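You operate a simulated robot arm through the tools that you are given. There is no shell and no other tool. Be economical: measure what you need, move in short steps, check, and stop when the job is done.

Carry out the task below with a simulated two-armed robot. There is one attempt and no reset: what you move stays moved.

JOB
Fetch the blue beacon and set it on the upper shelf of the tall zone bench. Put the black good label clip on the top of the back bench away on the top of the reel stand. Put two of the foam scraps from the top of the front bench on the top of the wheeled zone bench. Take the loose beige plug and put it on the orange tray. Take the short heavy carton and leave it on top of the yellow dome of the gate beacon. Fetch the middle cords carton and set it on the wooden shelf under the socket rail. Any order will do. Set down upright: blue beacon, black good label clip, short heavy carton, middle cords carton.

It is judged by the outcome, as a careful person would: the job done as asked, and still so three seconds after it is handed in. It fails if anything else is knocked over, pushed out of place, dropped, spilled or broken.

ROBOT AND FRAMES
Two 7-joint arms with two-finger parallel grippers on one trunk, on a base that drives. Base frame: it is fixed to the floor where the robot stands at the start and does not move with it; the origin is under the middle of the robot, x ahead of it, y to its left, z up; the surface under the hand at the start is at about z = 70. Lengths are in cm, angles in rad, forces in N, time in s.
The left shoulder is at the start at [7, 13.4, 107.6], the right one opposite. With the tool pointing down near the work surface each hand reaches from about 10 to 64 cm from the robot's upright axis, wherever it stands, measured 20 degrees to its own side. Places, roughly: black good label clip [-100, 125, 75]; blue beacon (8x8x10 cm) [50, 10, 70]; dome of the gate beacon (8x8x8 cm) [620, -380, 80]; foam scrap (8x4x3 cm) [260, -150, 80]; loose beige plug (4x4x5 cm) [230, -130, 80]; middle cords carton [650, -275, 75]; orange tray [225, -75, 75]; short heavy carton [650, -375, 75]; top of the reel stand [-160, -510, 80]; top of the wheeled zone bench [60, 120, 80]; upper shelf of the tall zone bench [80, 310, 60]; wooden shelf under the socket rail (90x22 cm) [656, -16, 96]. Payload 1.57 kg a hand.
The TCP of each hand is the grasp point between the finger pads, 3 cm short of the fingertips. In the tool frame z runs along the fingers and y along their closing line. The gripper opens to 8 cm. The fingers are 1.7 cm wide and 1.2 cm thick; the gripper's body (4 by 8.2 cm) begins 8 cm behind the TCP.
Orientation is that of the tool frame in the base frame, as a unit quaternion [w, x, y, z]. With the fingers straight down and closing along the base's y, the tool's x points along the base's -x, its y along +y and its z along -z.

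CONTROLS
- The arms move only by the tool drive_tool. It takes "left_targets", "right_targets" or both (then of equal length, played together; a hand with none holds still); each is a list of rows, each a list of 7 numbers: the shift along the base's x, y, z in cm, then the turn, a rotation vector about the base's x, y, z in rad, then the closure in counts, from 0 (fully open) to 255 (shut). In form: [[x, y, z, ax, ay, az, hand], ...]. A call has 1 to 8 rows; each row shifts and turns the commanded pose from where the row before left it. A row lasts 0.2 s, in which the tool goes at most 5 cm and 0.15 rad; a call with a longer step from one row to the next is refused whole, and so is a gripper value outside its range. Where a pose cannot be reached the arm comes as near as it can. A force on the tool above 40 N (or 10 N above the force at the start of the call, whichever is more), or a blocked arm, ends the call early, and 0.2 s more pass. The fingers move at their own pace (about 15.3 cm/s each) and stop on an object; they squeeze with about 38 N. The grip force told is the motor's: it shows also when the fingers shut on nothing. Time passes only in rows, and 0.2 s behind the last, so rows that do not move let the fingers close. The reply holds the time, the measured pose of the TCP, the force on the tool along the base axes, the opening and the grip force, in the units named above and with some noise, with the torque about the TCP (base axes, N m) and any sound that the robot's microphone picked up.
- Cameras (640 x 400 px; columns grow to the right, rows downward): "scene" is now at [12.57, 1.55, 128.47]; the picture's right is [0.21, -0.98, 0.00], its down [-0.74, -0.16, -0.65] and it looks along [0.64, 0.14, -0.76] (base axes); focal length 280 px, centre (320, 200). "left" rides on the left gripper at [7.2, 0.7, -12.2] in its tool frame; the picture's right is [-0.09, 1.00, 0.00], its down [-0.84, -0.08, -0.54] and it looks along [-0.54, -0.05, 0.84] (tool axes); focal length 238 px, centre (320, 200). "right" rides on the right gripper at [7.2, -0.7, -12.2] in its tool frame; the picture's right is [0.09, 1.00, 0.00], its down [-0.84, 0.08, -0.54] and it looks along [-0.54, 0.05, 0.84] (tool axes); focal length 238 px, centre (320, 200). There is no depth. A picture from a camera that has moved, and an enlarged one, comes with that camera's place and axes in the base frame and with its lens.
- capture(camera): a new picture of that camera. It takes no simulated time.
- slide_trunk(by): slides the trunk up (or, below 0, down) by that many cm; the arms and the scene camera ride with it, the base frame stays. It gives what a move gives, with no picture.
- base_move(legs): drives the robot by 1 to 6 legs, each [ahead, left, turn to the left] in cm, cm and rad, along the robot's own axes; the way and the turn of a leg run together, so that a leg with both is an arc; at most 150 cm and 3.142 rad a leg. The arms and the cameras ride along, it lands a little off, and it stops where it bumps. It gives what a move gives.
- turn_head(pan, tilt): turns the head with the scene camera to pan (to the left, within 1.501 rad either way) and tilt (down, from -0.506 to 1.204), counted from straight ahead of the robot. It gives what a move gives.
- inspect(camera, box): a new picture of the part [left, top, right, bottom] of that camera's present view, enlarged. It takes no simulated time.
- job_done(): hands the job in; it is judged then, once.

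Work in short steps. Places have to be worked out from the pictures, the camera data and where the tool is seen: move nearer, look again, correct. Check each grasp and each placing, and mend what went wrong. You have 207 turns and 210 pictures in all, those below and enlarged ones among them. Open the grippers and draw the arms clear of the work before you hand the job in, unless the task says otherwise; then end with one line.

The tools are called after "Emit:" as name(argument=value, ...) on one line, values as JSON. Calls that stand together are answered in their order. drive_tool: Moves the arms, as the interface text tells. Its arguments: {"type":"object","properties":{"left_targets":{"type":"array"},"right_targets":{"type":"array"}},"required":[]} The other tools are called the same way: slide_trunk (by) slides the trunk up or down; base_move (legs) drives the base; turn_head (pan, tilt) turns the head that bears the scene camera; capture (camera) takes a picture; inspect (camera, box) takes an enlarged picture of a part of a camera's view; job_done () hands the job in.

At the start:

```text
clock: 0.0
left_tcp_pos: [44.03, 28.24, 94.81]
left_ee_rot: [0.0, -0.002, 1.0, 0.0]
left_wrist_force: [0.6, 0.0, -0.5]
left_moment: [0.01, 0.02, -0.02]
left_opening: 7.97
left_finger_force: 0.1
right_tcp_pos: [43.91, -9.16, 100.94]
right_ee_rot: [0.0, 0.002, 1.0, 0.001]
right_wrist_force: [0.7, 0.0, 0.6]
right_moment: [-0.03, -0.01, 0.0]
right_opening: 8.02
right_finger_force: 0.0
trunk travel left (down, up): [-65.0, 29.0]
robot x, y, heading: [-0.28, 0.15, 0.0]
head pan, tilt: [0.211, 0.857]
```

scene: 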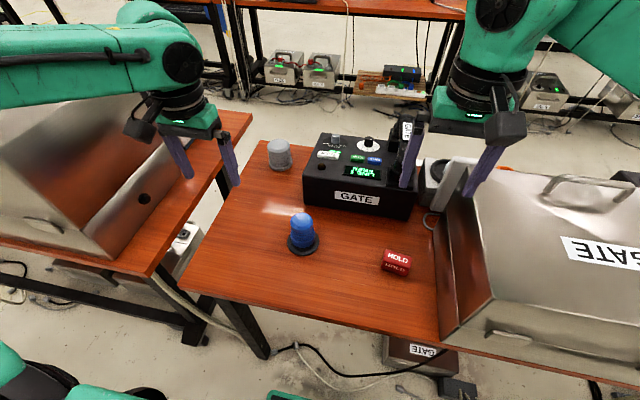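
right: 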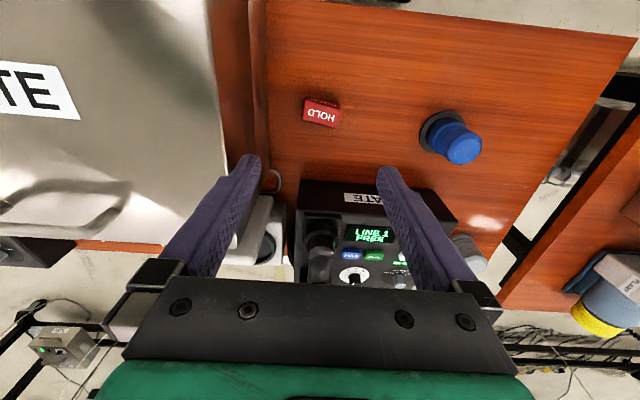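
left: 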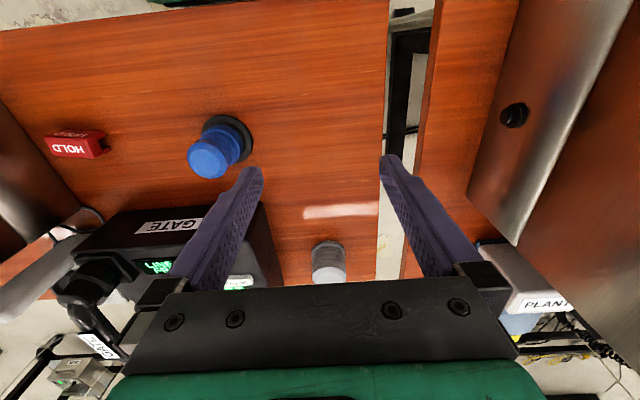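

The blue beacon appears near (48, 13). I move the left hand above it and look again.

Emit:
drive_tool(left_targets=[[1, -4, 0, 0, 0, 0, 0], [1, -4, 0, 0, 0, 0, 0], [1, -4, 0, 0, 0, 0, 0], [0.5, -3, 0, 0, 0, 0, 0]])

Emit:
capture(camera="left")

Emit:
capture(camera="scene")

```text
clock: 1.0
left_tcp_pos: [47.49, 13.26, 94.91]
left_ee_rot: [-0.001, -0.001, 1.0, 0.0]
left_wrist_force: [-0.8, -0.1, -0.7]
left_moment: [0.02, 0.0, -0.03]
left_opening: 8.01
left_finger_force: 0.1
right_tcp_pos: [44.07, -9.01, 100.82]
right_ee_rot: [-0.001, 0.001, 1.0, 0.0]
right_wrist_force: [-0.3, 0.0, 0.3]
right_moment: [0.02, 0.02, 0.02]
right_opening: 8.01
right_finger_force: 0.0
trunk travel left (down, up): [-65.0, 29.0]
robot x, y, heading: [0.05, 0.25, 0.0]
head pan, tilt: [0.211, 0.857]
```

```text
206 pictures are left
camera left: at [40.39, 13.89, 107.06], right [0.09, 1.0, 0.0], down [0.84, -0.08, 0.54], along [0.54, -0.05, -0.84], focal length 238 px, centre (320, 200)
```

left: 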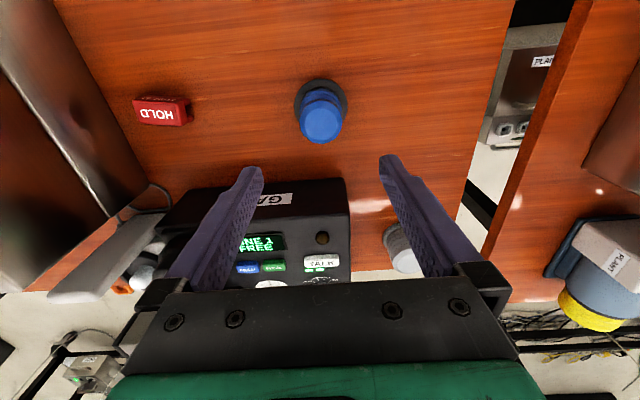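

```text
205 pictures are left
camera scene: at [12.64, 1.52, 128.46], right [0.21, -0.98, 0.0], down [-0.74, -0.16, -0.65], along [0.64, 0.14, -0.76], focal length 280 px, centre (320, 200)
```

scene: 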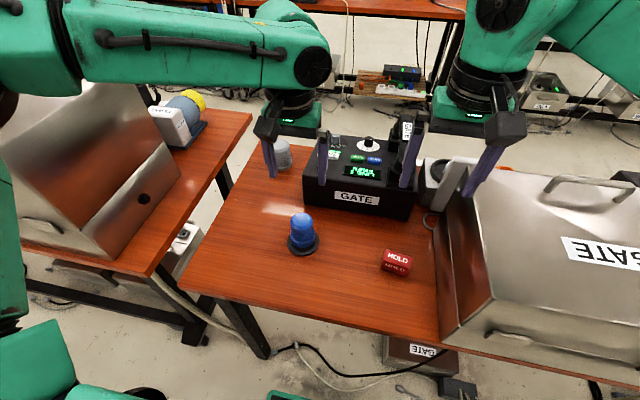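

The beacon is centred at about (47.0, 13.4), almost under the hand. I descend to z≈76 and close.

Emit:
drive_tool(left_targets=[[-0.3, 0.1, -4.5, 0, 0, 0, 0], [0, 0, -4.5, 0, 0, 0, 0], [0, 0, -4.5, 0, 0, 0, 0], [0, 0, -3.5, 0, 0, 0, 0], [0, 0, -1.7, 0, 0, 0, 0], [0, 0, 0, 0, 0, 0, 255], [0, 0, 0, 0, 0, 0, 255], [0, 0, 0, 0, 0, 0, 255]])

Emit:
capture(camera="left")

```text
clock: 2.8
left_tcp_pos: [45.89, 14.66, 77.2]
left_ee_rot: [0.001, -0.002, 1.0, 0.0]
left_wrist_force: [-0.1, -0.4, 0.8]
left_moment: [0.0, 0.01, 0.0]
left_opening: 0.0
left_finger_force: 21.6
left hand out of reach, approached as far as the arm can: row 4, 5
right_tcp_pos: [44.02, -9.08, 100.74]
right_ee_rot: [0.0, 0.001, 1.0, 0.0]
right_wrist_force: [-0.2, 0.1, 0.6]
right_moment: [0.01, 0.0, 0.01]
right_opening: 8.02
right_finger_force: 0.1
trunk travel left (down, up): [-65.0, 29.0]
robot x, y, heading: [-0.2, 0.28, 0.003]
head pan, tilt: [0.211, 0.857]
```

```text
204 pictures are left
camera left: at [38.66, 15.28, 89.43], right [0.09, 1.0, 0.0], down [0.84, -0.08, 0.54], along [0.54, -0.05, -0.84], focal length 238 px, centre (320, 200)
```

left: 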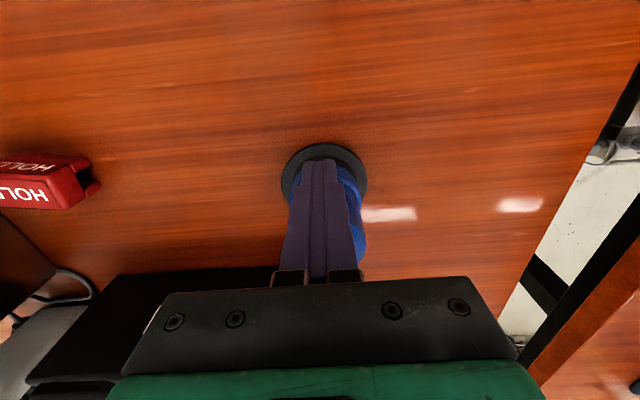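

The arm ran out of reach low down and closed in front of the beacon. I lift, open, and raise the right hand before lowering the trunk.

Emit:
drive_tool(left_targets=[[0, 0, 4, 0, 0, 0, 255], [0, 0, 4.5, 0, 0, 0, 255], [0, 0, 4.5, 0, 0, 0, 255], [0, 0, 4, 0, 0, 0, 0], [0, 0, 0, 0, 0, 0, 0]], right_targets=[[-2, 0, 4, 0, 0, 0, 0], [-3, 0, 4, 0, 0, 0, 0], [-3, 0, 4, 0, 0, 0, 0], [-3, 0, 4, 0, 0, 0, 0], [0, 0, 0, 0, 0, 0, 0]])

Emit:
slide_trunk(by=-12)

Emit:
capture(camera="left")

```text
clock: 4.0
left_tcp_pos: [46.1, 14.75, 94.37]
left_ee_rot: [-0.001, 0.0, 1.0, 0.0]
left_wrist_force: [-0.4, -0.3, 0.7]
left_moment: [-0.02, 0.03, -0.02]
left_opening: 8.0
left_finger_force: 0.0
right_tcp_pos: [33.27, -9.22, 116.73]
right_ee_rot: [-0.001, 0.001, 1.0, 0.0]
right_wrist_force: [0.5, 0.1, -0.1]
right_moment: [0.0, 0.02, -0.02]
right_opening: 7.98
right_finger_force: 0.0
trunk travel left (down, up): [-65.0, 29.0]
robot x, y, heading: [0.0, 0.47, 0.001]
head pan, tilt: [0.211, 0.857]
```

```text
clock: 5.5
left_tcp_pos: [46.04, 14.73, 82.39]
left_ee_rot: [0.0, 0.0, 1.0, 0.001]
left_wrist_force: [-1.0, -0.8, -0.6]
left_moment: [-0.01, 0.02, -0.02]
left_opening: 7.99
left_finger_force: 0.0
right_tcp_pos: [33.16, -9.11, 104.79]
right_ee_rot: [0.0, 0.001, 1.0, 0.0]
right_wrist_force: [0.6, -0.8, 0.1]
right_moment: [-0.02, 0.01, 0.0]
right_opening: 7.99
right_finger_force: 0.0
trunk travel left (down, up): [-53.0, 41.0]
robot x, y, heading: [0.3, -0.04, 0.001]
head pan, tilt: [0.211, 0.857]
```

```text
203 pictures are left
camera left: at [38.88, 15.37, 94.56], right [0.09, 1.0, 0.0], down [0.84, -0.08, 0.54], along [0.54, -0.05, -0.84], focal length 238 px, centre (320, 200)
```

left: 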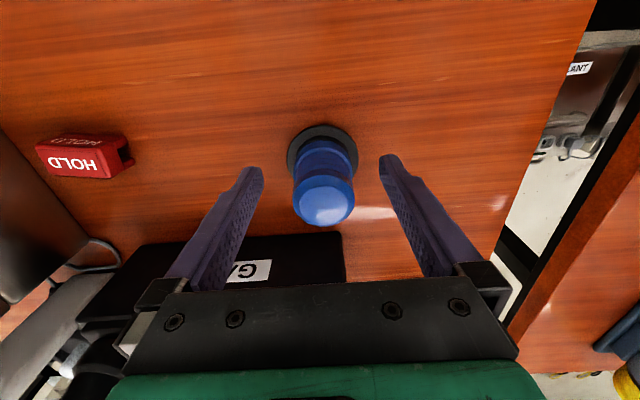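

The beacon stands at about (48.5, 14.8) now. I move 2.5 cm ahead, go down and close.

Emit:
drive_tool(left_targets=[[2.5, 0.1, 0, 0, 0, 0, 0], [0, 0, -3.2, 0, 0, 0, 0], [0, 0, -2.7, 0, 0, 0, 0], [0, 0, 0, 0, 0, 0, 255], [0, 0, 0, 0, 0, 0, 255], [0, 0, 0, 0, 0, 0, 255], [0, 0, 1, 0, 0, 0, 255], [0, 0, 3, 0, 0, 0, 255]])

Emit:
capture(camera="left")

```text
clock: 7.3
left_tcp_pos: [48.52, 14.74, 80.35]
left_ee_rot: [0.001, 0.0, 1.0, 0.0]
left_wrist_force: [0.0, 1.0, -4.3]
left_moment: [-0.01, 0.05, -0.01]
left_opening: 5.67
left_finger_force: 37.6
right_tcp_pos: [33.14, -9.18, 104.67]
right_ee_rot: [0.0, 0.001, 1.0, 0.0]
right_wrist_force: [-0.3, 0.6, 0.0]
right_moment: [0.0, 0.01, 0.01]
right_opening: 7.97
right_finger_force: 0.0
trunk travel left (down, up): [-53.0, 41.0]
robot x, y, heading: [0.53, 0.18, 0.002]
head pan, tilt: [0.211, 0.857]
```

```text
202 pictures are left
camera left: at [41.34, 15.39, 92.6], right [0.09, 1.0, 0.0], down [0.84, -0.08, 0.54], along [0.54, -0.05, -0.84], focal length 238 px, centre (320, 200)
```

left: 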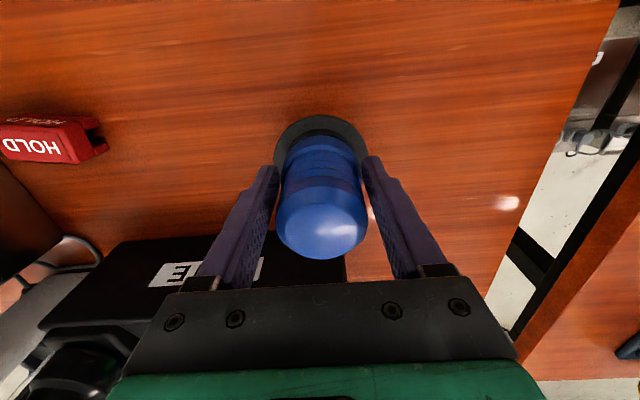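

Beacon held firmly. I lift and draw both arms in, then look around to the left.

Emit:
drive_tool(left_targets=[[0, 0, 4.5, 0, 0, 0, 255], [0, 0, 4.5, 0, 0, 0, 255], [-3, 0, 4, 0, 0, 0, 255], [-4, 0, 3, 0, 0, 0, 255], [-4, 0, 0, 0, 0, 0, 255], [-4, 0, 0, 0, 0, 0, 255]])

Emit:
turn_head(pan=0.9, tilt=0.45)

Emit:
capture(camera="scene")

Emit:
turn_head(pan=1.5, tilt=0.45)

Emit:
capture(camera="scene")

Emit:
turn_head(pan=0, tilt=0.3)

Emit:
capture(camera="scene")

Emit:
turn_head(pan=-1.2, tilt=0.4)

Emit:
capture(camera="scene")

```text
clock: 8.7
left_tcp_pos: [33.37, 15.03, 96.25]
left_ee_rot: [0.001, -0.001, 1.0, 0.0]
left_wrist_force: [-0.7, -0.5, -4.5]
left_moment: [-0.01, 0.0, 0.03]
left_opening: 5.67
left_finger_force: 38.1
right_tcp_pos: [33.09, -9.13, 104.85]
right_ee_rot: [0.0, 0.0, 1.0, 0.0]
right_wrist_force: [-0.1, 0.1, -0.3]
right_moment: [0.01, -0.02, -0.01]
right_opening: 8.01
right_finger_force: 0.1
trunk travel left (down, up): [-53.0, 41.0]
robot x, y, heading: [0.12, 0.1, 0.002]
head pan, tilt: [0.211, 0.857]
```

```text
clock: 9.8
left_tcp_pos: [33.71, 14.99, 96.23]
left_ee_rot: [0.0, -0.001, 1.0, 0.0]
left_wrist_force: [0.8, -0.1, -5.0]
left_moment: [-0.04, 0.06, -0.01]
left_opening: 5.65
left_finger_force: 37.9
right_tcp_pos: [33.19, -9.16, 104.7]
right_ee_rot: [0.0, 0.0, 1.0, 0.0]
right_wrist_force: [0.2, 0.3, 0.0]
right_moment: [0.0, 0.04, 0.04]
right_opening: 8.03
right_finger_force: 0.1
trunk travel left (down, up): [-53.0, 41.0]
robot x, y, heading: [0.1, 0.41, -0.001]
head pan, tilt: [0.901, 0.45]
```

```text
201 pictures are left
camera scene: at [10.71, 7.14, 119.95], right [0.78, -0.62, 0.0], down [-0.27, -0.34, -0.9], along [0.56, 0.7, -0.44], focal length 280 px, centre (320, 200)
```

scene: 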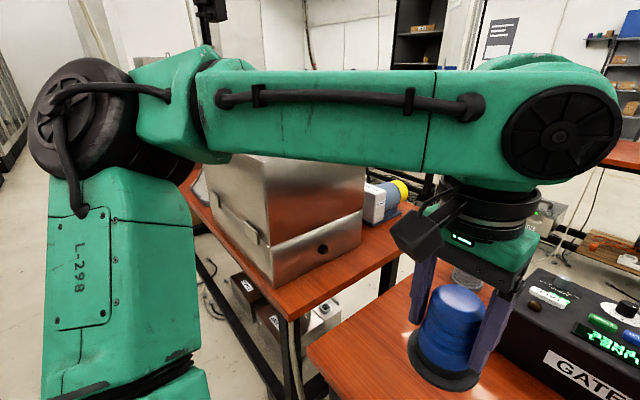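

```text
clock: 10.8
left_tcp_pos: [33.78, 14.91, 96.19]
left_ee_rot: [-0.001, -0.001, 1.0, 0.0]
left_wrist_force: [0.2, 0.6, -5.0]
left_moment: [-0.01, 0.05, 0.0]
left_opening: 5.65
left_finger_force: 38.0
right_tcp_pos: [33.31, -9.22, 104.77]
right_ee_rot: [0.0, 0.0, 1.0, 0.0]
right_wrist_force: [0.2, -0.2, 0.4]
right_moment: [-0.01, 0.0, -0.02]
right_opening: 7.98
right_finger_force: 0.0
trunk travel left (down, up): [-53.0, 41.0]
robot x, y, heading: [-0.19, -0.06, 0.003]
head pan, tilt: [1.499, 0.45]
```

```text
200 pictures are left
camera scene: at [5.67, 9.11, 119.96], right [1.0, -0.07, 0.0], down [-0.03, -0.43, -0.9], along [0.06, 0.9, -0.44], focal length 280 px, centre (320, 200)
```

scene: 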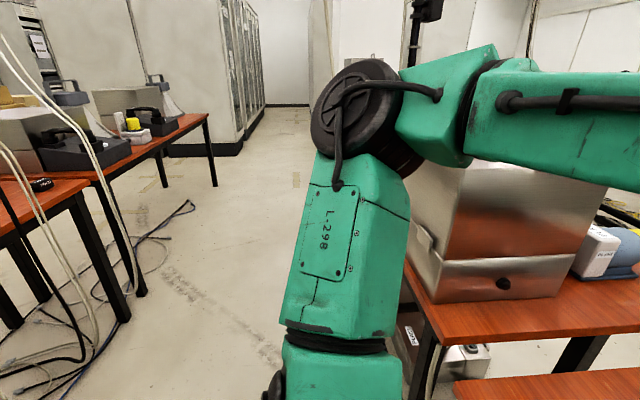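

```text
clock: 12.4
left_tcp_pos: [33.65, 14.93, 96.16]
left_ee_rot: [0.0, 0.0, 1.0, 0.0]
left_wrist_force: [0.4, 0.1, -3.2]
left_moment: [-0.01, 0.03, -0.05]
left_opening: 5.66
left_finger_force: 38.2
right_tcp_pos: [33.24, -9.14, 104.76]
right_ee_rot: [-0.001, 0.001, 1.0, 0.001]
right_wrist_force: [0.2, -0.2, 0.3]
right_moment: [0.0, -0.01, 0.02]
right_opening: 8.0
right_finger_force: 0.1
trunk travel left (down, up): [-53.0, 41.0]
robot x, y, heading: [0.17, 0.32, 0.001]
head pan, tilt: [0.0, 0.3]
```

```text
199 pictures are left
camera scene: at [14.34, -0.05, 121.35], right [0.0, -1.0, 0.0], down [-0.3, 0.0, -0.96], along [0.96, 0.0, -0.3], focal length 280 px, centre (320, 200)
```

scene: 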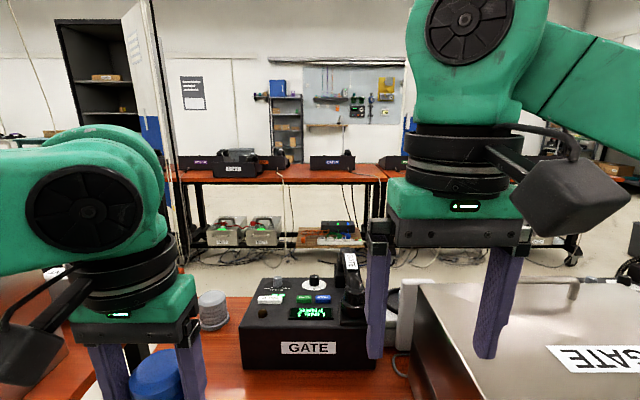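

```text
clock: 13.8
left_tcp_pos: [33.67, 15.03, 96.19]
left_ee_rot: [0.0, -0.001, 1.0, 0.0]
left_wrist_force: [0.2, 0.9, -3.5]
left_moment: [0.03, 0.01, -0.01]
left_opening: 5.65
left_finger_force: 38.0
right_tcp_pos: [33.26, -9.17, 104.77]
right_ee_rot: [0.0, 0.001, 1.0, 0.0]
right_wrist_force: [0.8, -0.2, 0.0]
right_moment: [-0.02, -0.02, -0.01]
right_opening: 8.02
right_finger_force: 0.1
trunk travel left (down, up): [-53.0, 41.0]
robot x, y, heading: [-0.03, 0.11, -0.004]
head pan, tilt: [-1.201, 0.4]
```

```text
198 pictures are left
camera scene: at [8.36, -8.69, 120.43], right [-0.93, -0.36, 0.0], down [-0.14, 0.36, -0.92], along [0.33, -0.86, -0.39], focal length 280 px, centre (320, 200)
```

scene: 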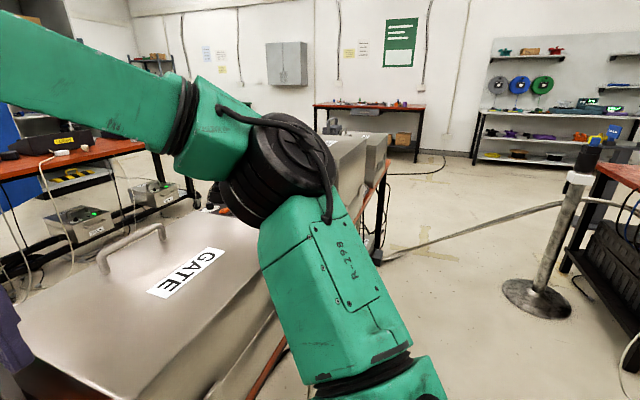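

The aisle runs along y between the benches. I back off 25 cm and drive left to about y=140, then look.

Emit:
base_move(legs=[[-25, 0, 0], [0, 140, 0]])

Emit:
turn_head(pan=0.5, tilt=0.3)

Emit:
capture(camera="scene")

Emit:
turn_head(pan=-0.5, tilt=0.4)

Emit:
capture(camera="scene")

```text
clock: 22.2
left_tcp_pos: [7.18, 156.93, 96.26]
left_ee_rot: [0.0, -0.01, 1.0, 0.0]
left_wrist_force: [0.4, 0.5, -4.4]
left_moment: [0.02, 0.06, -0.01]
left_opening: 5.62
left_finger_force: 38.3
right_tcp_pos: [7.23, 132.97, 104.91]
right_ee_rot: [0.0, -0.008, 1.0, 0.0]
right_wrist_force: [0.3, -0.9, 0.4]
right_moment: [-0.03, -0.01, 0.03]
right_opening: 8.01
right_finger_force: 0.1
trunk travel left (down, up): [-53.0, 41.0]
robot x, y, heading: [-26.04, 141.11, 0.015]
head pan, tilt: [-1.201, 0.4]
```

```text
clock: 24.0
left_tcp_pos: [7.1, 157.09, 96.32]
left_ee_rot: [0.0, -0.01, 1.0, 0.0]
left_wrist_force: [-0.2, 0.2, -4.7]
left_moment: [-0.02, 0.05, 0.05]
left_opening: 5.61
left_finger_force: 37.6
right_tcp_pos: [7.19, 132.86, 104.75]
right_ee_rot: [0.0, -0.008, 1.0, 0.001]
right_wrist_force: [0.2, 0.4, 0.0]
right_moment: [0.02, -0.01, 0.0]
right_opening: 7.98
right_finger_force: 0.0
trunk travel left (down, up): [-53.0, 41.0]
robot x, y, heading: [-26.01, 141.39, 0.025]
head pan, tilt: [0.499, 0.3]
```

```text
197 pictures are left
camera scene: at [-13.03, 146.07, 121.35], right [0.49, -0.87, 0.0], down [-0.26, -0.15, -0.96], along [0.83, 0.47, -0.3], focal length 280 px, centre (320, 200)
```

scene: 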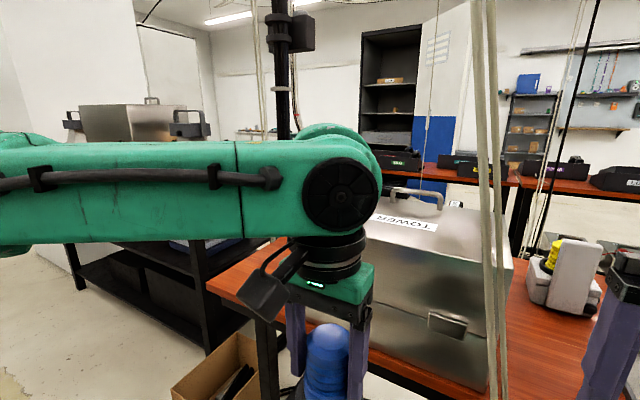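

```text
clock: 25.2
left_tcp_pos: [7.23, 156.98, 96.21]
left_ee_rot: [0.0, -0.009, 1.0, 0.0]
left_wrist_force: [0.2, -0.3, -4.1]
left_moment: [0.02, 0.05, -0.04]
left_opening: 5.62
left_finger_force: 38.4
right_tcp_pos: [7.15, 132.93, 104.77]
right_ee_rot: [0.0, -0.009, 1.0, 0.001]
right_wrist_force: [-0.6, -0.2, 0.1]
right_moment: [0.03, 0.02, 0.0]
right_opening: 7.98
right_finger_force: 0.1
trunk travel left (down, up): [-53.0, 41.0]
robot x, y, heading: [-26.27, 141.3, 0.017]
head pan, tilt: [-0.499, 0.4]
```

```text
196 pictures are left
camera scene: at [-12.93, 137.18, 120.43], right [-0.46, -0.89, 0.0], down [-0.35, 0.18, -0.92], along [0.82, -0.43, -0.39], focal length 280 px, centre (320, 200)
```

scene: 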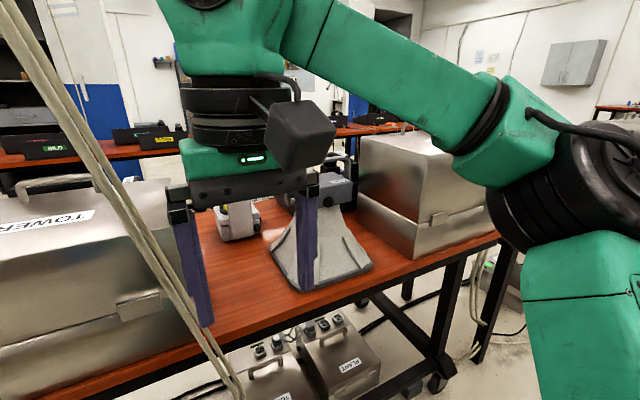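

A clear aisle; the tall bench is further left. I drive another 140 cm left and look at it.

Emit:
base_move(legs=[[0, 140, 0]])

Emit:
turn_head(pan=0.1, tilt=0.45)

Emit:
capture(camera="scene")

Emit:
turn_head(pan=-0.5, tilt=0.6)

Emit:
capture(camera="scene")

```text
clock: 32.1
left_tcp_pos: [6.65, 293.24, 96.05]
left_ee_rot: [0.0, 0.001, 1.0, 0.0]
left_wrist_force: [0.4, -0.1, -3.9]
left_moment: [-0.01, 0.08, 0.02]
left_opening: 5.61
left_finger_force: 38.5
right_tcp_pos: [6.08, 269.2, 104.71]
right_ee_rot: [0.0, 0.003, 1.0, 0.0]
right_wrist_force: [0.2, 0.7, -0.1]
right_moment: [0.02, -0.03, 0.01]
right_opening: 7.97
right_finger_force: 0.0
trunk travel left (down, up): [-53.0, 41.0]
robot x, y, heading: [-27.6, 278.59, -0.006]
head pan, tilt: [-0.499, 0.4]
```

```text
clock: 33.1
left_tcp_pos: [6.6, 293.26, 96.13]
left_ee_rot: [0.001, 0.002, 1.0, 0.0]
left_wrist_force: [0.7, -0.4, -4.3]
left_moment: [0.02, 0.01, 0.01]
left_opening: 5.58
left_finger_force: 38.1
right_tcp_pos: [6.07, 269.14, 104.73]
right_ee_rot: [0.001, 0.002, 1.0, -0.001]
right_wrist_force: [-0.7, -0.6, 0.0]
right_moment: [0.01, 0.03, 0.02]
right_opening: 7.97
right_finger_force: 0.1
trunk travel left (down, up): [-53.0, 41.0]
robot x, y, heading: [-27.17, 278.34, -0.002]
head pan, tilt: [0.099, 0.45]
```

```text
195 pictures are left
camera scene: at [-12.93, 279.26, 119.96], right [0.09, -1.0, 0.0], down [-0.43, -0.04, -0.9], along [0.9, 0.08, -0.44], focal length 280 px, centre (320, 200)
```

scene: 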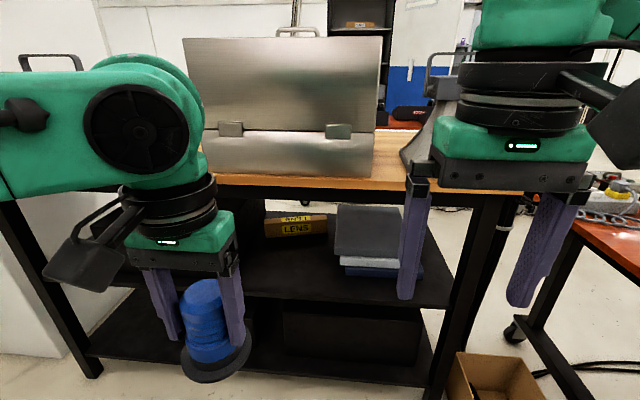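

```text
clock: 34.1
left_tcp_pos: [6.64, 293.29, 96.21]
left_ee_rot: [0.0, 0.001, 1.0, 0.0]
left_wrist_force: [0.1, 0.2, -3.4]
left_moment: [0.01, 0.04, -0.01]
left_opening: 5.58
left_finger_force: 38.5
right_tcp_pos: [6.13, 269.13, 104.8]
right_ee_rot: [0.0, 0.002, 1.0, 0.001]
right_wrist_force: [-0.2, 0.0, -0.5]
right_moment: [0.01, -0.03, 0.02]
right_opening: 8.01
right_finger_force: 0.0
trunk travel left (down, up): [-53.0, 41.0]
robot x, y, heading: [-26.99, 278.46, -0.006]
head pan, tilt: [-0.499, 0.6]
```

```text
194 pictures are left
camera scene: at [-14.34, 274.14, 118.61], right [-0.48, -0.88, 0.0], down [-0.5, 0.27, -0.82], along [0.72, -0.4, -0.57], focal length 280 px, centre (320, 200)
```

scene: 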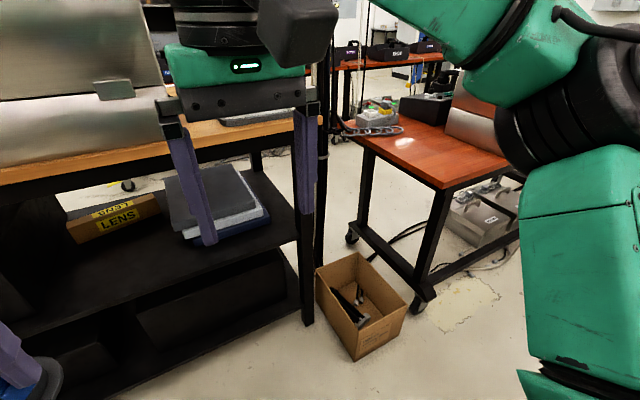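

The upper shelf (z≈60) sits under the wooden top, so a vertical grasp won't fit; I'll set the beacon on the free bench top corner and regrasp with a tilted hand. I raise the trunk, shift right and look at that corner.

Emit:
slide_trunk(by=24)

Emit:
base_move(legs=[[0, -33, 0]])

Emit:
turn_head(pan=0.1, tilt=0.65)

Emit:
capture(camera="scene")

Emit:
capture(camera="left")

```text
clock: 36.6
left_tcp_pos: [6.62, 293.36, 120.18]
left_ee_rot: [0.0, 0.002, 1.0, 0.0]
left_wrist_force: [-0.8, -0.1, -3.6]
left_moment: [0.02, 0.09, 0.04]
left_opening: 5.55
left_finger_force: 37.7
right_tcp_pos: [6.16, 269.2, 128.7]
right_ee_rot: [0.0, 0.003, 1.0, 0.0]
right_wrist_force: [-0.9, -0.2, 0.0]
right_moment: [0.03, 0.0, -0.03]
right_opening: 8.01
right_finger_force: 0.0
trunk travel left (down, up): [-77.0, 17.0]
robot x, y, heading: [-27.32, 278.41, -0.009]
head pan, tilt: [-0.499, 0.6]
```

```text
clock: 38.8
left_tcp_pos: [6.59, 260.99, 120.19]
left_ee_rot: [0.0, -0.004, 1.0, -0.001]
left_wrist_force: [-0.1, 0.0, -3.5]
left_moment: [0.01, 0.04, 0.0]
left_opening: 5.61
left_finger_force: 38.0
right_tcp_pos: [6.2, 237.03, 128.79]
right_ee_rot: [-0.001, -0.003, 1.0, -0.001]
right_wrist_force: [-0.6, 0.8, 0.4]
right_moment: [0.04, 0.0, 0.02]
right_opening: 8.02
right_finger_force: 0.0
trunk travel left (down, up): [-77.0, 17.0]
robot x, y, heading: [-26.76, 245.31, 0.004]
head pan, tilt: [-0.499, 0.6]
```

```text
clock: 39.8
left_tcp_pos: [6.52, 260.86, 120.19]
left_ee_rot: [0.0, -0.003, 1.0, 0.0]
left_wrist_force: [1.0, 0.2, -5.2]
left_moment: [0.02, 0.07, 0.0]
left_opening: 5.59
left_finger_force: 38.2
right_tcp_pos: [6.16, 236.74, 128.83]
right_ee_rot: [0.0, -0.003, 1.0, 0.0]
right_wrist_force: [-0.9, -0.3, -0.2]
right_moment: [0.0, -0.02, 0.01]
right_opening: 8.01
right_finger_force: 0.1
trunk travel left (down, up): [-77.0, 17.0]
robot x, y, heading: [-27.02, 245.47, 0.006]
head pan, tilt: [0.099, 0.649]
```

```text
193 pictures are left
camera scene: at [-13.43, 246.54, 142.18], right [0.1, -0.99, 0.0], down [-0.6, -0.06, -0.8], along [0.79, 0.08, -0.6], focal length 280 px, centre (320, 200)
```

scene: 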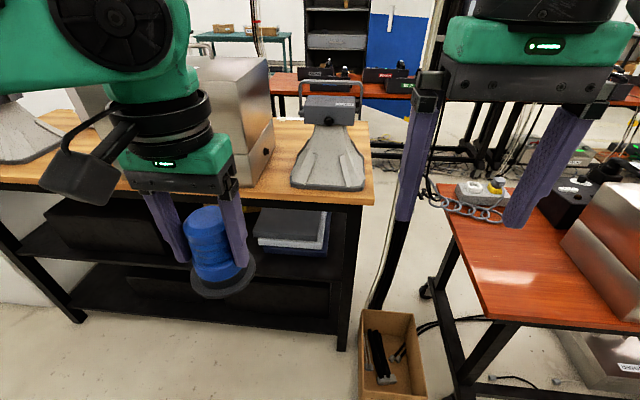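

```text
192 pictures are left
camera left: at [-0.65, 261.39, 132.37], right [0.09, 1.0, 0.0], down [0.84, -0.07, 0.54], along [0.54, -0.05, -0.84], focal length 238 px, centre (320, 200)
```

left: 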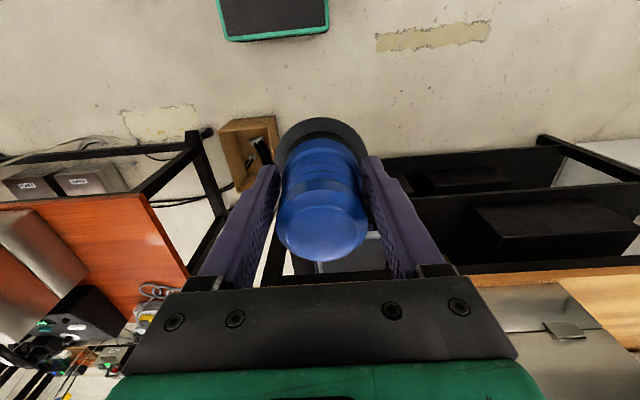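

No free room on the tall bench top, but the orange bench corner near (45, 190) is clear. I go there, staying clear of the floor carton and hanging cable.

Emit:
base_move(legs=[[0, -49, 0], [0, 0, -0.3], [23, 0, 0]])

Emit:
capture(camera="scene")

Emit:
capture(camera="left")

```text
clock: 44.9
left_tcp_pos: [31.35, 195.48, 120.26]
left_ee_rot: [0.001, 0.14, 0.99, 0.0]
left_wrist_force: [-0.2, 0.1, -4.5]
left_moment: [-0.01, 0.03, 0.01]
left_opening: 5.54
left_finger_force: 37.7
right_tcp_pos: [24.16, 172.57, 128.86]
right_ee_rot: [0.002, 0.14, 0.99, -0.001]
right_wrist_force: [-0.5, -0.3, 0.2]
right_moment: [-0.01, -0.03, 0.01]
right_opening: 8.0
right_finger_force: 0.1
trunk travel left (down, up): [-77.0, 17.0]
robot x, y, heading: [-4.94, 190.45, -0.28]
head pan, tilt: [0.099, 0.649]
```

```text
191 pictures are left
camera scene: at [8.24, 187.52, 142.21], right [-0.18, -0.98, 0.0], down [-0.59, 0.11, -0.8], along [0.78, -0.14, -0.6], focal length 280 px, centre (320, 200)
```

scene: 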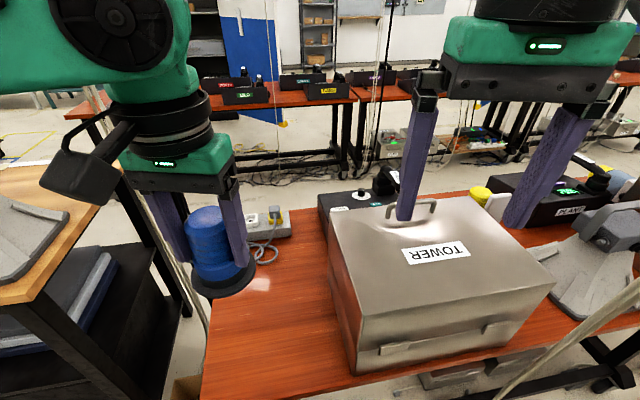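

```text
190 pictures are left
camera left: at [24.71, 198.15, 132.44], right [0.36, 0.93, 0.0], down [0.78, -0.31, 0.54], along [0.51, -0.2, -0.84], focal length 238 px, centre (320, 200)
```

left: 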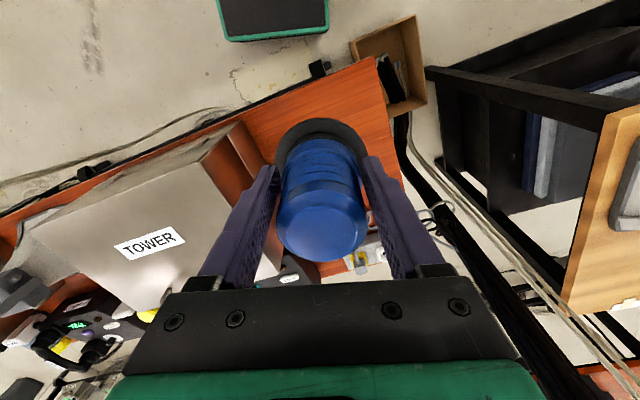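

Clear strip between the TOWER box (y<176) and the bench end (y≈208). I lower the trunk and set the beacon at about (46, 192).

Emit:
slide_trunk(by=-24)

Emit:
drive_tool(left_targets=[[4.5, -1, 0, 0, 0, 0, 255], [4.5, -1, 0, 0, 0, 0, 255], [4.5, -1, -1, 0, 0, 0, 255], [1, -0.5, -4.5, 0, 0, 0, 255], [0, 0, -4.5, 0, 0, 0, 255], [0, 0, -4, 0, 0, 0, 255], [0, 0, -2.5, 0, 0, 0, 255], [0, 0, -2, 0, 0, 0, 255]])

Emit:
capture(camera="left")

```text
clock: 47.4
left_tcp_pos: [31.62, 195.54, 96.05]
left_ee_rot: [0.0, 0.141, 0.99, 0.0]
left_wrist_force: [-0.3, -0.1, -5.1]
left_moment: [0.0, 0.07, 0.02]
left_opening: 5.56
left_finger_force: 37.8
right_tcp_pos: [24.47, 172.46, 104.83]
right_ee_rot: [0.0, 0.14, 0.99, 0.0]
right_wrist_force: [0.0, 0.5, -0.1]
right_moment: [0.01, -0.01, -0.01]
right_opening: 7.99
right_finger_force: 0.0
trunk travel left (down, up): [-53.0, 41.0]
robot x, y, heading: [-4.46, 190.35, -0.282]
head pan, tilt: [0.099, 0.649]
```

```text
clock: 49.1
left_tcp_pos: [46.3, 191.87, 80.79]
left_ee_rot: [0.011, 0.14, 0.99, -0.002]
left_wrist_force: [-9.2, 3.4, 30.5]
left_moment: [0.34, 0.07, 0.14]
left_opening: 5.08
left_finger_force: 38.2
right_tcp_pos: [24.19, 172.52, 104.95]
right_ee_rot: [0.002, 0.14, 0.99, 0.001]
right_wrist_force: [-0.1, -0.7, -0.8]
right_moment: [0.0, 0.06, 0.03]
right_opening: 8.0
right_finger_force: 0.0
trunk travel left (down, up): [-53.0, 41.0]
robot x, y, heading: [-5.1, 190.83, -0.282]
head pan, tilt: [0.099, 0.649]
stopped in row 8 (left hand): the force on the tool passed its limit at 72 N (the readings are from after the stop); the commanded pose is now the measured one
```

```text
189 pictures are left
camera left: at [39.33, 194.51, 92.76], right [0.36, 0.93, 0.0], down [0.77, -0.3, 0.56], along [0.52, -0.2, -0.83], focal length 238 px, centre (320, 200)
```

left: 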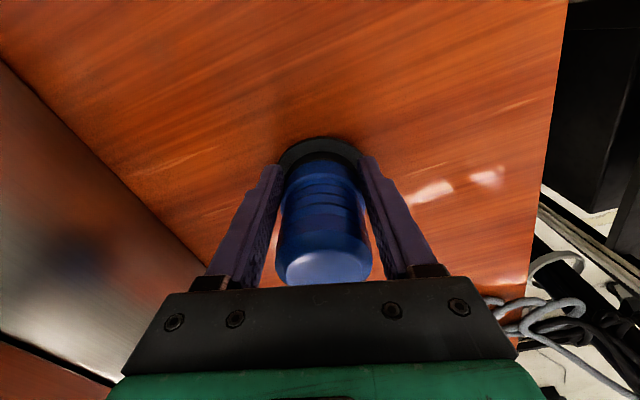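

It touched down (bench at z≈74). I open the hand and rise straight up.

Emit:
drive_tool(left_targets=[[0, 0, 0.3, 0, 0, 0, 255], [0, 0, 0, 0, 0, 0, 0], [0, 0, 0, 0, 0, 0, 0], [0, 0, 2, 0, 0, 0, 0], [0, 0, 4, 0, 0, 0, 0], [-2, 0.6, 4, 0, 0, 0, 0], [-4, 1.2, 2, 0, 0, 0, 0], [-4, 1.2, 0, 0, 0, 0, 0]])

Emit:
capture(camera="left")

Emit:
capture(camera="scene")

```text
clock: 50.9
left_tcp_pos: [35.96, 194.89, 92.48]
left_ee_rot: [0.006, 0.14, 0.99, -0.002]
left_wrist_force: [-0.2, 0.8, -0.4]
left_moment: [-0.01, -0.02, -0.01]
left_opening: 8.0
left_finger_force: 0.0
right_tcp_pos: [24.39, 172.6, 104.93]
right_ee_rot: [0.001, 0.14, 0.99, 0.0]
right_wrist_force: [0.1, -0.2, -0.2]
right_moment: [-0.02, -0.03, -0.03]
right_opening: 8.02
right_finger_force: 0.1
trunk travel left (down, up): [-53.0, 41.0]
robot x, y, heading: [-4.63, 190.26, -0.28]
head pan, tilt: [0.099, 0.649]
```

```text
188 pictures are left
camera left: at [29.17, 197.54, 104.64], right [0.36, 0.93, 0.0], down [0.78, -0.3, 0.55], along [0.51, -0.2, -0.83], focal length 238 px, centre (320, 200)
```

left: 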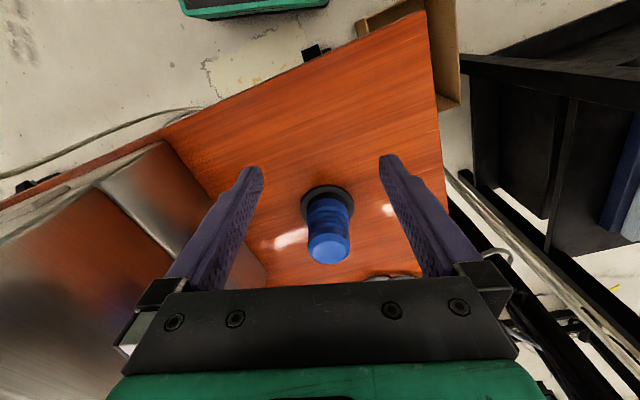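

```text
187 pictures are left
camera scene: at [8.34, 187.5, 118.2], right [-0.18, -0.98, 0.0], down [-0.59, 0.11, -0.8], along [0.78, -0.14, -0.6], focal length 280 px, centre (320, 200)
```

scene: 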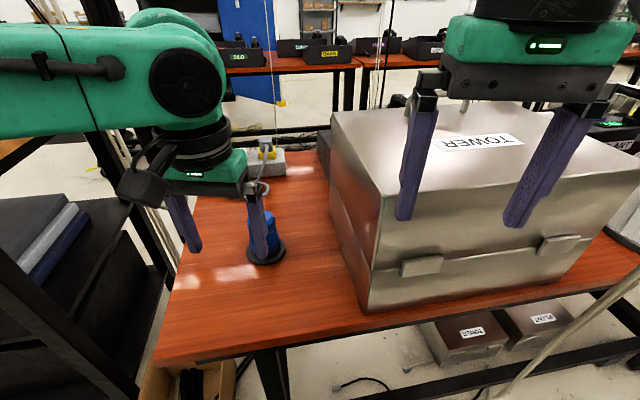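

Beacon stands upright at about (48.8, 191.2), bench z≈74.5. Now I tilt the left hand 60° forward for a side grasp.

Emit:
drive_tool(left_targets=[[0, 0, 0, -0.041, -0.143, 0, 0], [0, 0, 0, -0.041, -0.143, 0, 0], [0, 0, 0, -0.041, -0.143, 0, 0], [0, 0, 0, -0.041, -0.143, 0, 0], [0, 0, 0, -0.041, -0.143, 0, 0], [0, 0, 0, -0.041, -0.143, 0, 0], [0, 0, 0, -0.041, -0.143, 0, 0]])

Emit:
capture(camera="left")

Emit:
capture(camera="scene")

```text
clock: 52.5
left_tcp_pos: [40.6, 191.8, 100.18]
left_ee_rot: [0.425, 0.131, 0.894, -0.059]
left_wrist_force: [-0.3, -0.6, -1.1]
left_moment: [-0.02, -0.05, -0.02]
left_opening: 7.98
left_finger_force: 0.0
left hand out of reach, approached as far as the arm can: row 4, 5, 6, 7
right_tcp_pos: [24.51, 172.61, 104.86]
right_ee_rot: [0.001, 0.14, 0.99, 0.0]
right_wrist_force: [-1.0, 0.1, 0.0]
right_moment: [0.02, 0.01, 0.01]
right_opening: 7.99
right_finger_force: 0.1
trunk travel left (down, up): [-53.0, 41.0]
robot x, y, heading: [-4.78, 190.57, -0.278]
head pan, tilt: [0.099, 0.649]
```

```text
186 pictures are left
camera left: at [27.45, 196.3, 102.22], right [0.34, 0.94, 0.08], down [0.08, -0.11, 0.99], along [0.94, -0.33, -0.11], focal length 238 px, centre (320, 200)
```

left: 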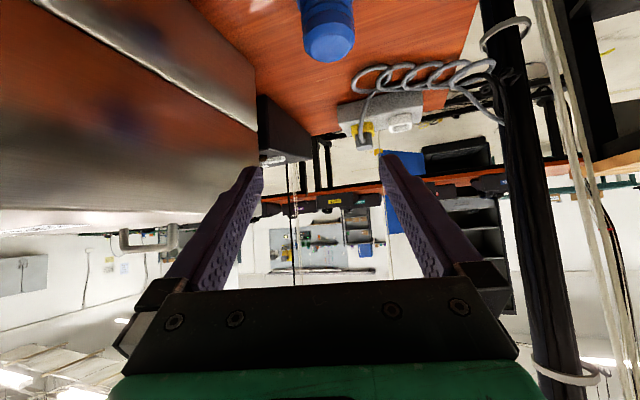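

```text
185 pictures are left
camera scene: at [8.42, 187.5, 118.19], right [-0.18, -0.98, 0.0], down [-0.59, 0.11, -0.8], along [0.78, -0.14, -0.6], focal length 280 px, centre (320, 200)
```

scene: 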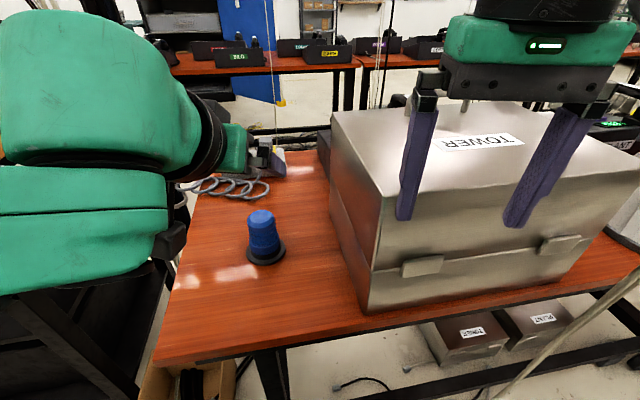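

The tilt is limited by being too close to the body (≈50° reached). I back the base 12 cm and continue the tilt with the hand further out.

Emit:
base_move(legs=[[-12, 0, 0]])

Emit:
drive_tool(left_targets=[[4, -1, -1, 0, 0, 0, 0], [3, 0.2, -4, 0, 0, 0, 0], [2, 0.2, -4, 0, 0, 0, 0], [1, 0, -3, -0.02, -0.07, 0, 0], [0, 0, -2, -0.02, -0.07, 0, 0]])

Emit:
capture(camera="left")

Emit:
capture(camera="scene")

```text
clock: 53.7
left_tcp_pos: [29.38, 195.11, 99.94]
left_ee_rot: [0.425, 0.13, 0.894, -0.059]
left_wrist_force: [0.0, -0.2, -0.6]
left_moment: [-0.03, 0.02, 0.0]
left_opening: 8.0
left_finger_force: 0.1
right_tcp_pos: [13.19, 175.72, 104.77]
right_ee_rot: [0.001, 0.139, 0.99, 0.0]
right_wrist_force: [0.4, 0.2, 0.0]
right_moment: [0.03, 0.01, 0.02]
right_opening: 7.98
right_finger_force: 0.0
trunk travel left (down, up): [-53.0, 41.0]
robot x, y, heading: [-16.49, 193.6, -0.278]
head pan, tilt: [0.099, 0.649]
```

```text
clock: 54.9
left_tcp_pos: [39.54, 194.4, 86.06]
left_ee_rot: [0.489, 0.125, 0.861, -0.067]
left_wrist_force: [-0.7, 0.6, -0.2]
left_moment: [0.0, 0.02, -0.03]
left_opening: 8.01
left_finger_force: 0.1
right_tcp_pos: [13.21, 175.7, 104.77]
right_ee_rot: [0.0, 0.14, 0.99, 0.0]
right_wrist_force: [1.0, -0.1, -0.4]
right_moment: [0.01, -0.01, 0.01]
right_opening: 7.99
right_finger_force: 0.0
trunk travel left (down, up): [-53.0, 41.0]
robot x, y, heading: [-16.06, 193.91, -0.28]
head pan, tilt: [0.099, 0.649]
```

```text
184 pictures are left
camera left: at [26.19, 198.93, 86.15], right [0.32, 0.94, 0.09], down [-0.06, -0.07, 1.0], along [0.94, -0.33, 0.03], focal length 238 px, centre (320, 200)
```

left: 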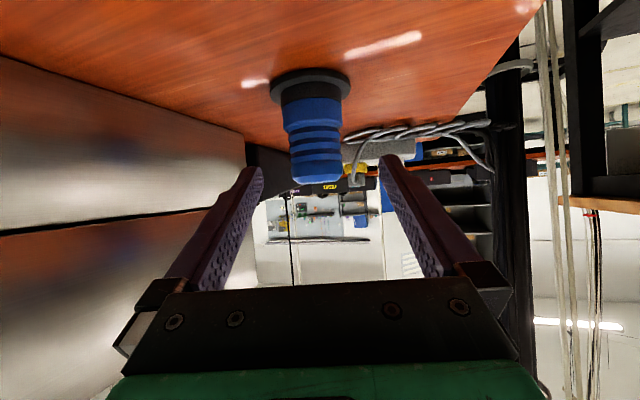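

```text
183 pictures are left
camera scene: at [-2.83, 190.74, 118.18], right [-0.18, -0.98, 0.0], down [-0.6, 0.11, -0.8], along [0.78, -0.14, -0.6], focal length 280 px, centre (320, 200)
```

scene: 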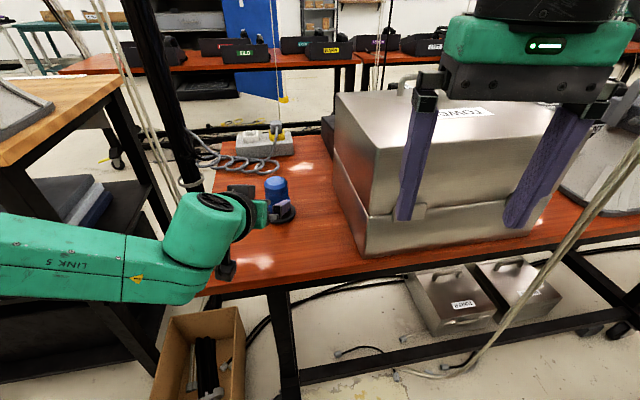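

Tilt is now 59° and the beacon lies ahead at (48.8, 191.2). I slide along the fingers to it and close.

Emit:
drive_tool(left_targets=[[3.1, -1.07, -2.1, 0, 0, 0, 0], [3.1, -1.07, -2.1, 0, 0, 0, 0], [3.1, -1.07, -2.1, 0, 0, 0, 0], [0, 0, 0, 0, 0, 0, 255], [0, 0, 0, 0, 0, 0, 255], [0, 0, 0, 0, 0, 0, 255], [0, 0, 1, 0, 0, 0, 255], [0, 0, 3, 0, 0, 0, 255]])

Emit:
capture(camera="left")

Emit:
capture(camera="scene")

```text
clock: 56.7
left_tcp_pos: [48.62, 190.96, 83.72]
left_ee_rot: [0.488, 0.126, 0.861, -0.067]
left_wrist_force: [0.1, -0.5, -3.6]
left_moment: [0.0, 0.01, 0.03]
left_opening: 5.73
left_finger_force: 38.0
right_tcp_pos: [13.16, 175.71, 104.75]
right_ee_rot: [0.001, 0.14, 0.99, -0.001]
right_wrist_force: [-0.5, 0.6, -0.1]
right_moment: [0.01, -0.01, -0.01]
right_opening: 8.0
right_finger_force: 0.1
trunk travel left (down, up): [-53.0, 41.0]
robot x, y, heading: [-16.11, 193.57, -0.281]
head pan, tilt: [0.099, 0.649]
```

```text
182 pictures are left
camera left: at [35.26, 195.66, 83.79], right [0.33, 0.94, 0.09], down [-0.06, -0.07, 1.0], along [0.94, -0.33, 0.03], focal length 238 px, centre (320, 200)
```

left: 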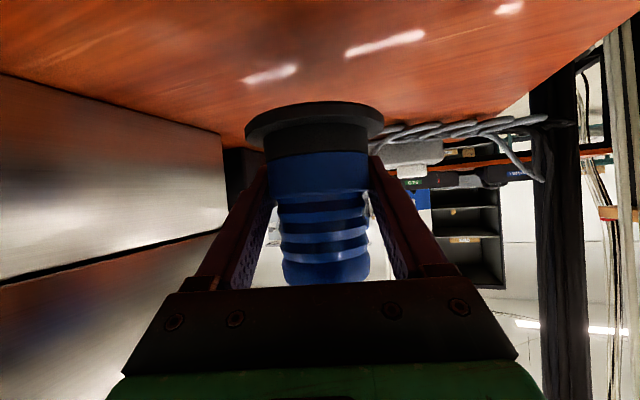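

```text
181 pictures are left
camera scene: at [-2.87, 190.69, 118.18], right [-0.18, -0.98, 0.0], down [-0.59, 0.11, -0.8], along [0.78, -0.14, -0.6], focal length 280 px, centre (320, 200)
```

scene: 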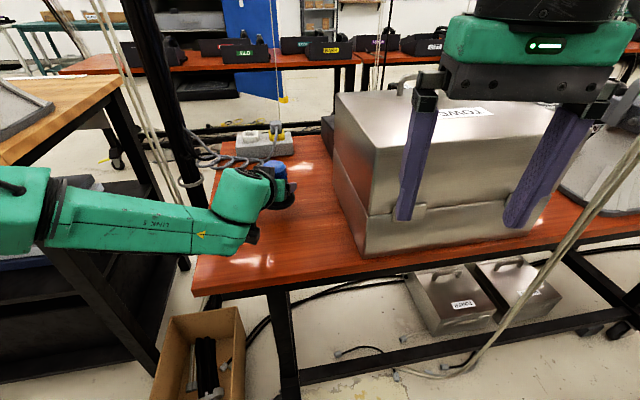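

Firm upright grasp. I lift, back away, square up and drive to the tall bench, then lower the trunk and look.

Emit:
drive_tool(left_targets=[[0, 0, 3, 0, 0, 0, 255]])

Emit:
base_move(legs=[[-25, 0, 0], [0, 0, 0.28], [0, 75, 0]])

Emit:
slide_trunk(by=-15)

Emit:
turn_head(pan=0.15, tilt=0.35)

Emit:
capture(camera="scene")

Emit:
capture(camera="left")

```text
clock: 57.1
left_tcp_pos: [48.74, 191.19, 86.79]
left_ee_rot: [0.489, 0.126, 0.861, -0.067]
left_wrist_force: [-1.2, 0.3, -4.4]
left_moment: [-0.01, 0.01, 0.0]
left_opening: 5.76
left_finger_force: 38.0
right_tcp_pos: [13.13, 175.7, 104.78]
right_ee_rot: [0.0, 0.141, 0.99, 0.001]
right_wrist_force: [0.1, -0.8, 0.0]
right_moment: [0.01, 0.0, -0.04]
right_opening: 7.99
right_finger_force: 0.1
trunk travel left (down, up): [-53.0, 41.0]
robot x, y, heading: [-15.83, 193.73, -0.275]
head pan, tilt: [0.099, 0.649]
```

```text
clock: 63.5
left_tcp_pos: [23.59, 291.22, 86.74]
left_ee_rot: [0.493, 0.007, 0.87, 0.0]
left_wrist_force: [0.6, 0.8, -4.4]
left_moment: [0.05, -0.03, 0.0]
left_opening: 5.75
left_finger_force: 38.1
right_tcp_pos: [-6.46, 266.76, 104.9]
right_ee_rot: [-0.001, 0.003, 1.0, 0.001]
right_wrist_force: [0.1, 0.5, -0.2]
right_moment: [-0.01, -0.01, 0.03]
right_opening: 7.99
right_finger_force: 0.0
trunk travel left (down, up): [-53.0, 41.0]
robot x, y, heading: [-39.85, 275.84, 0.0]
head pan, tilt: [0.099, 0.649]
```

```text
clock: 65.2
left_tcp_pos: [23.66, 291.36, 71.82]
left_ee_rot: [0.493, 0.007, 0.87, 0.0]
left_wrist_force: [-0.1, -0.2, -4.6]
left_moment: [-0.02, 0.02, -0.01]
left_opening: 5.74
left_finger_force: 38.0
right_tcp_pos: [-6.42, 266.78, 89.91]
right_ee_rot: [0.0, 0.003, 1.0, 0.0]
right_wrist_force: [-0.3, -0.5, 0.0]
right_moment: [0.0, 0.0, -0.02]
right_opening: 8.0
right_finger_force: 0.0
trunk travel left (down, up): [-38.0, 56.0]
robot x, y, heading: [-40.13, 276.0, -0.009]
head pan, tilt: [0.099, 0.649]
```

```text
clock: 66.0
left_tcp_pos: [23.72, 291.18, 71.76]
left_ee_rot: [0.494, 0.006, 0.87, 0.001]
left_wrist_force: [0.1, -0.5, -4.1]
left_moment: [0.0, -0.04, 0.01]
left_opening: 5.74
left_finger_force: 38.1
right_tcp_pos: [-6.49, 266.71, 89.86]
right_ee_rot: [0.0, 0.003, 1.0, -0.001]
right_wrist_force: [-0.4, 0.1, -0.5]
right_moment: [-0.01, 0.01, 0.02]
right_opening: 7.97
right_finger_force: 0.1
trunk travel left (down, up): [-38.0, 56.0]
robot x, y, heading: [-39.84, 276.24, -0.005]
head pan, tilt: [0.15, 0.351]
```

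```text
180 pictures are left
camera scene: at [-25.41, 277.29, 105.87], right [0.14, -0.99, 0.0], down [-0.34, -0.05, -0.94], along [0.93, 0.14, -0.35], focal length 280 px, centre (320, 200)
```

scene: 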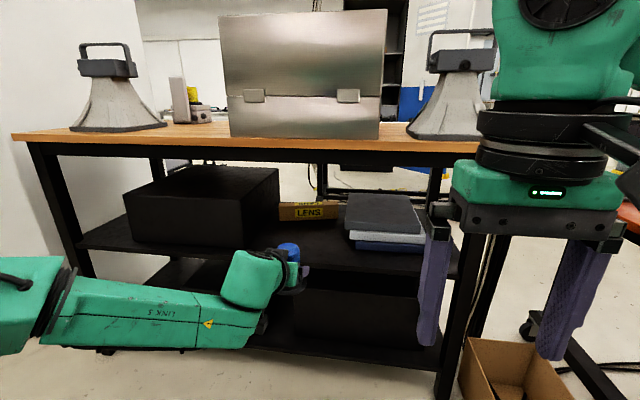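

```text
179 pictures are left
camera left: at [9.46, 292.04, 71.84], right [0.06, 0.99, 0.09], down [-0.04, -0.08, 1.0], along [1.0, -0.06, 0.03], focal length 238 px, centre (320, 200)
```

left: 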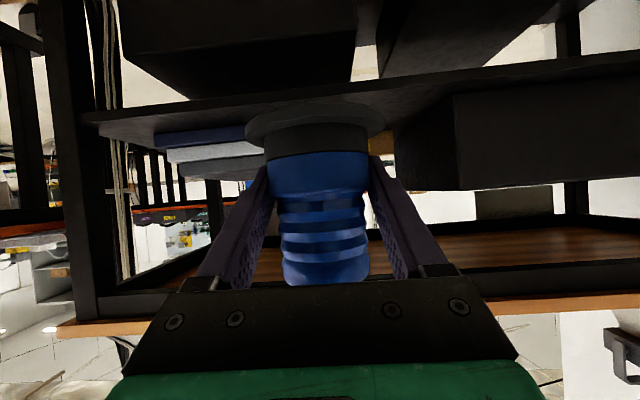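

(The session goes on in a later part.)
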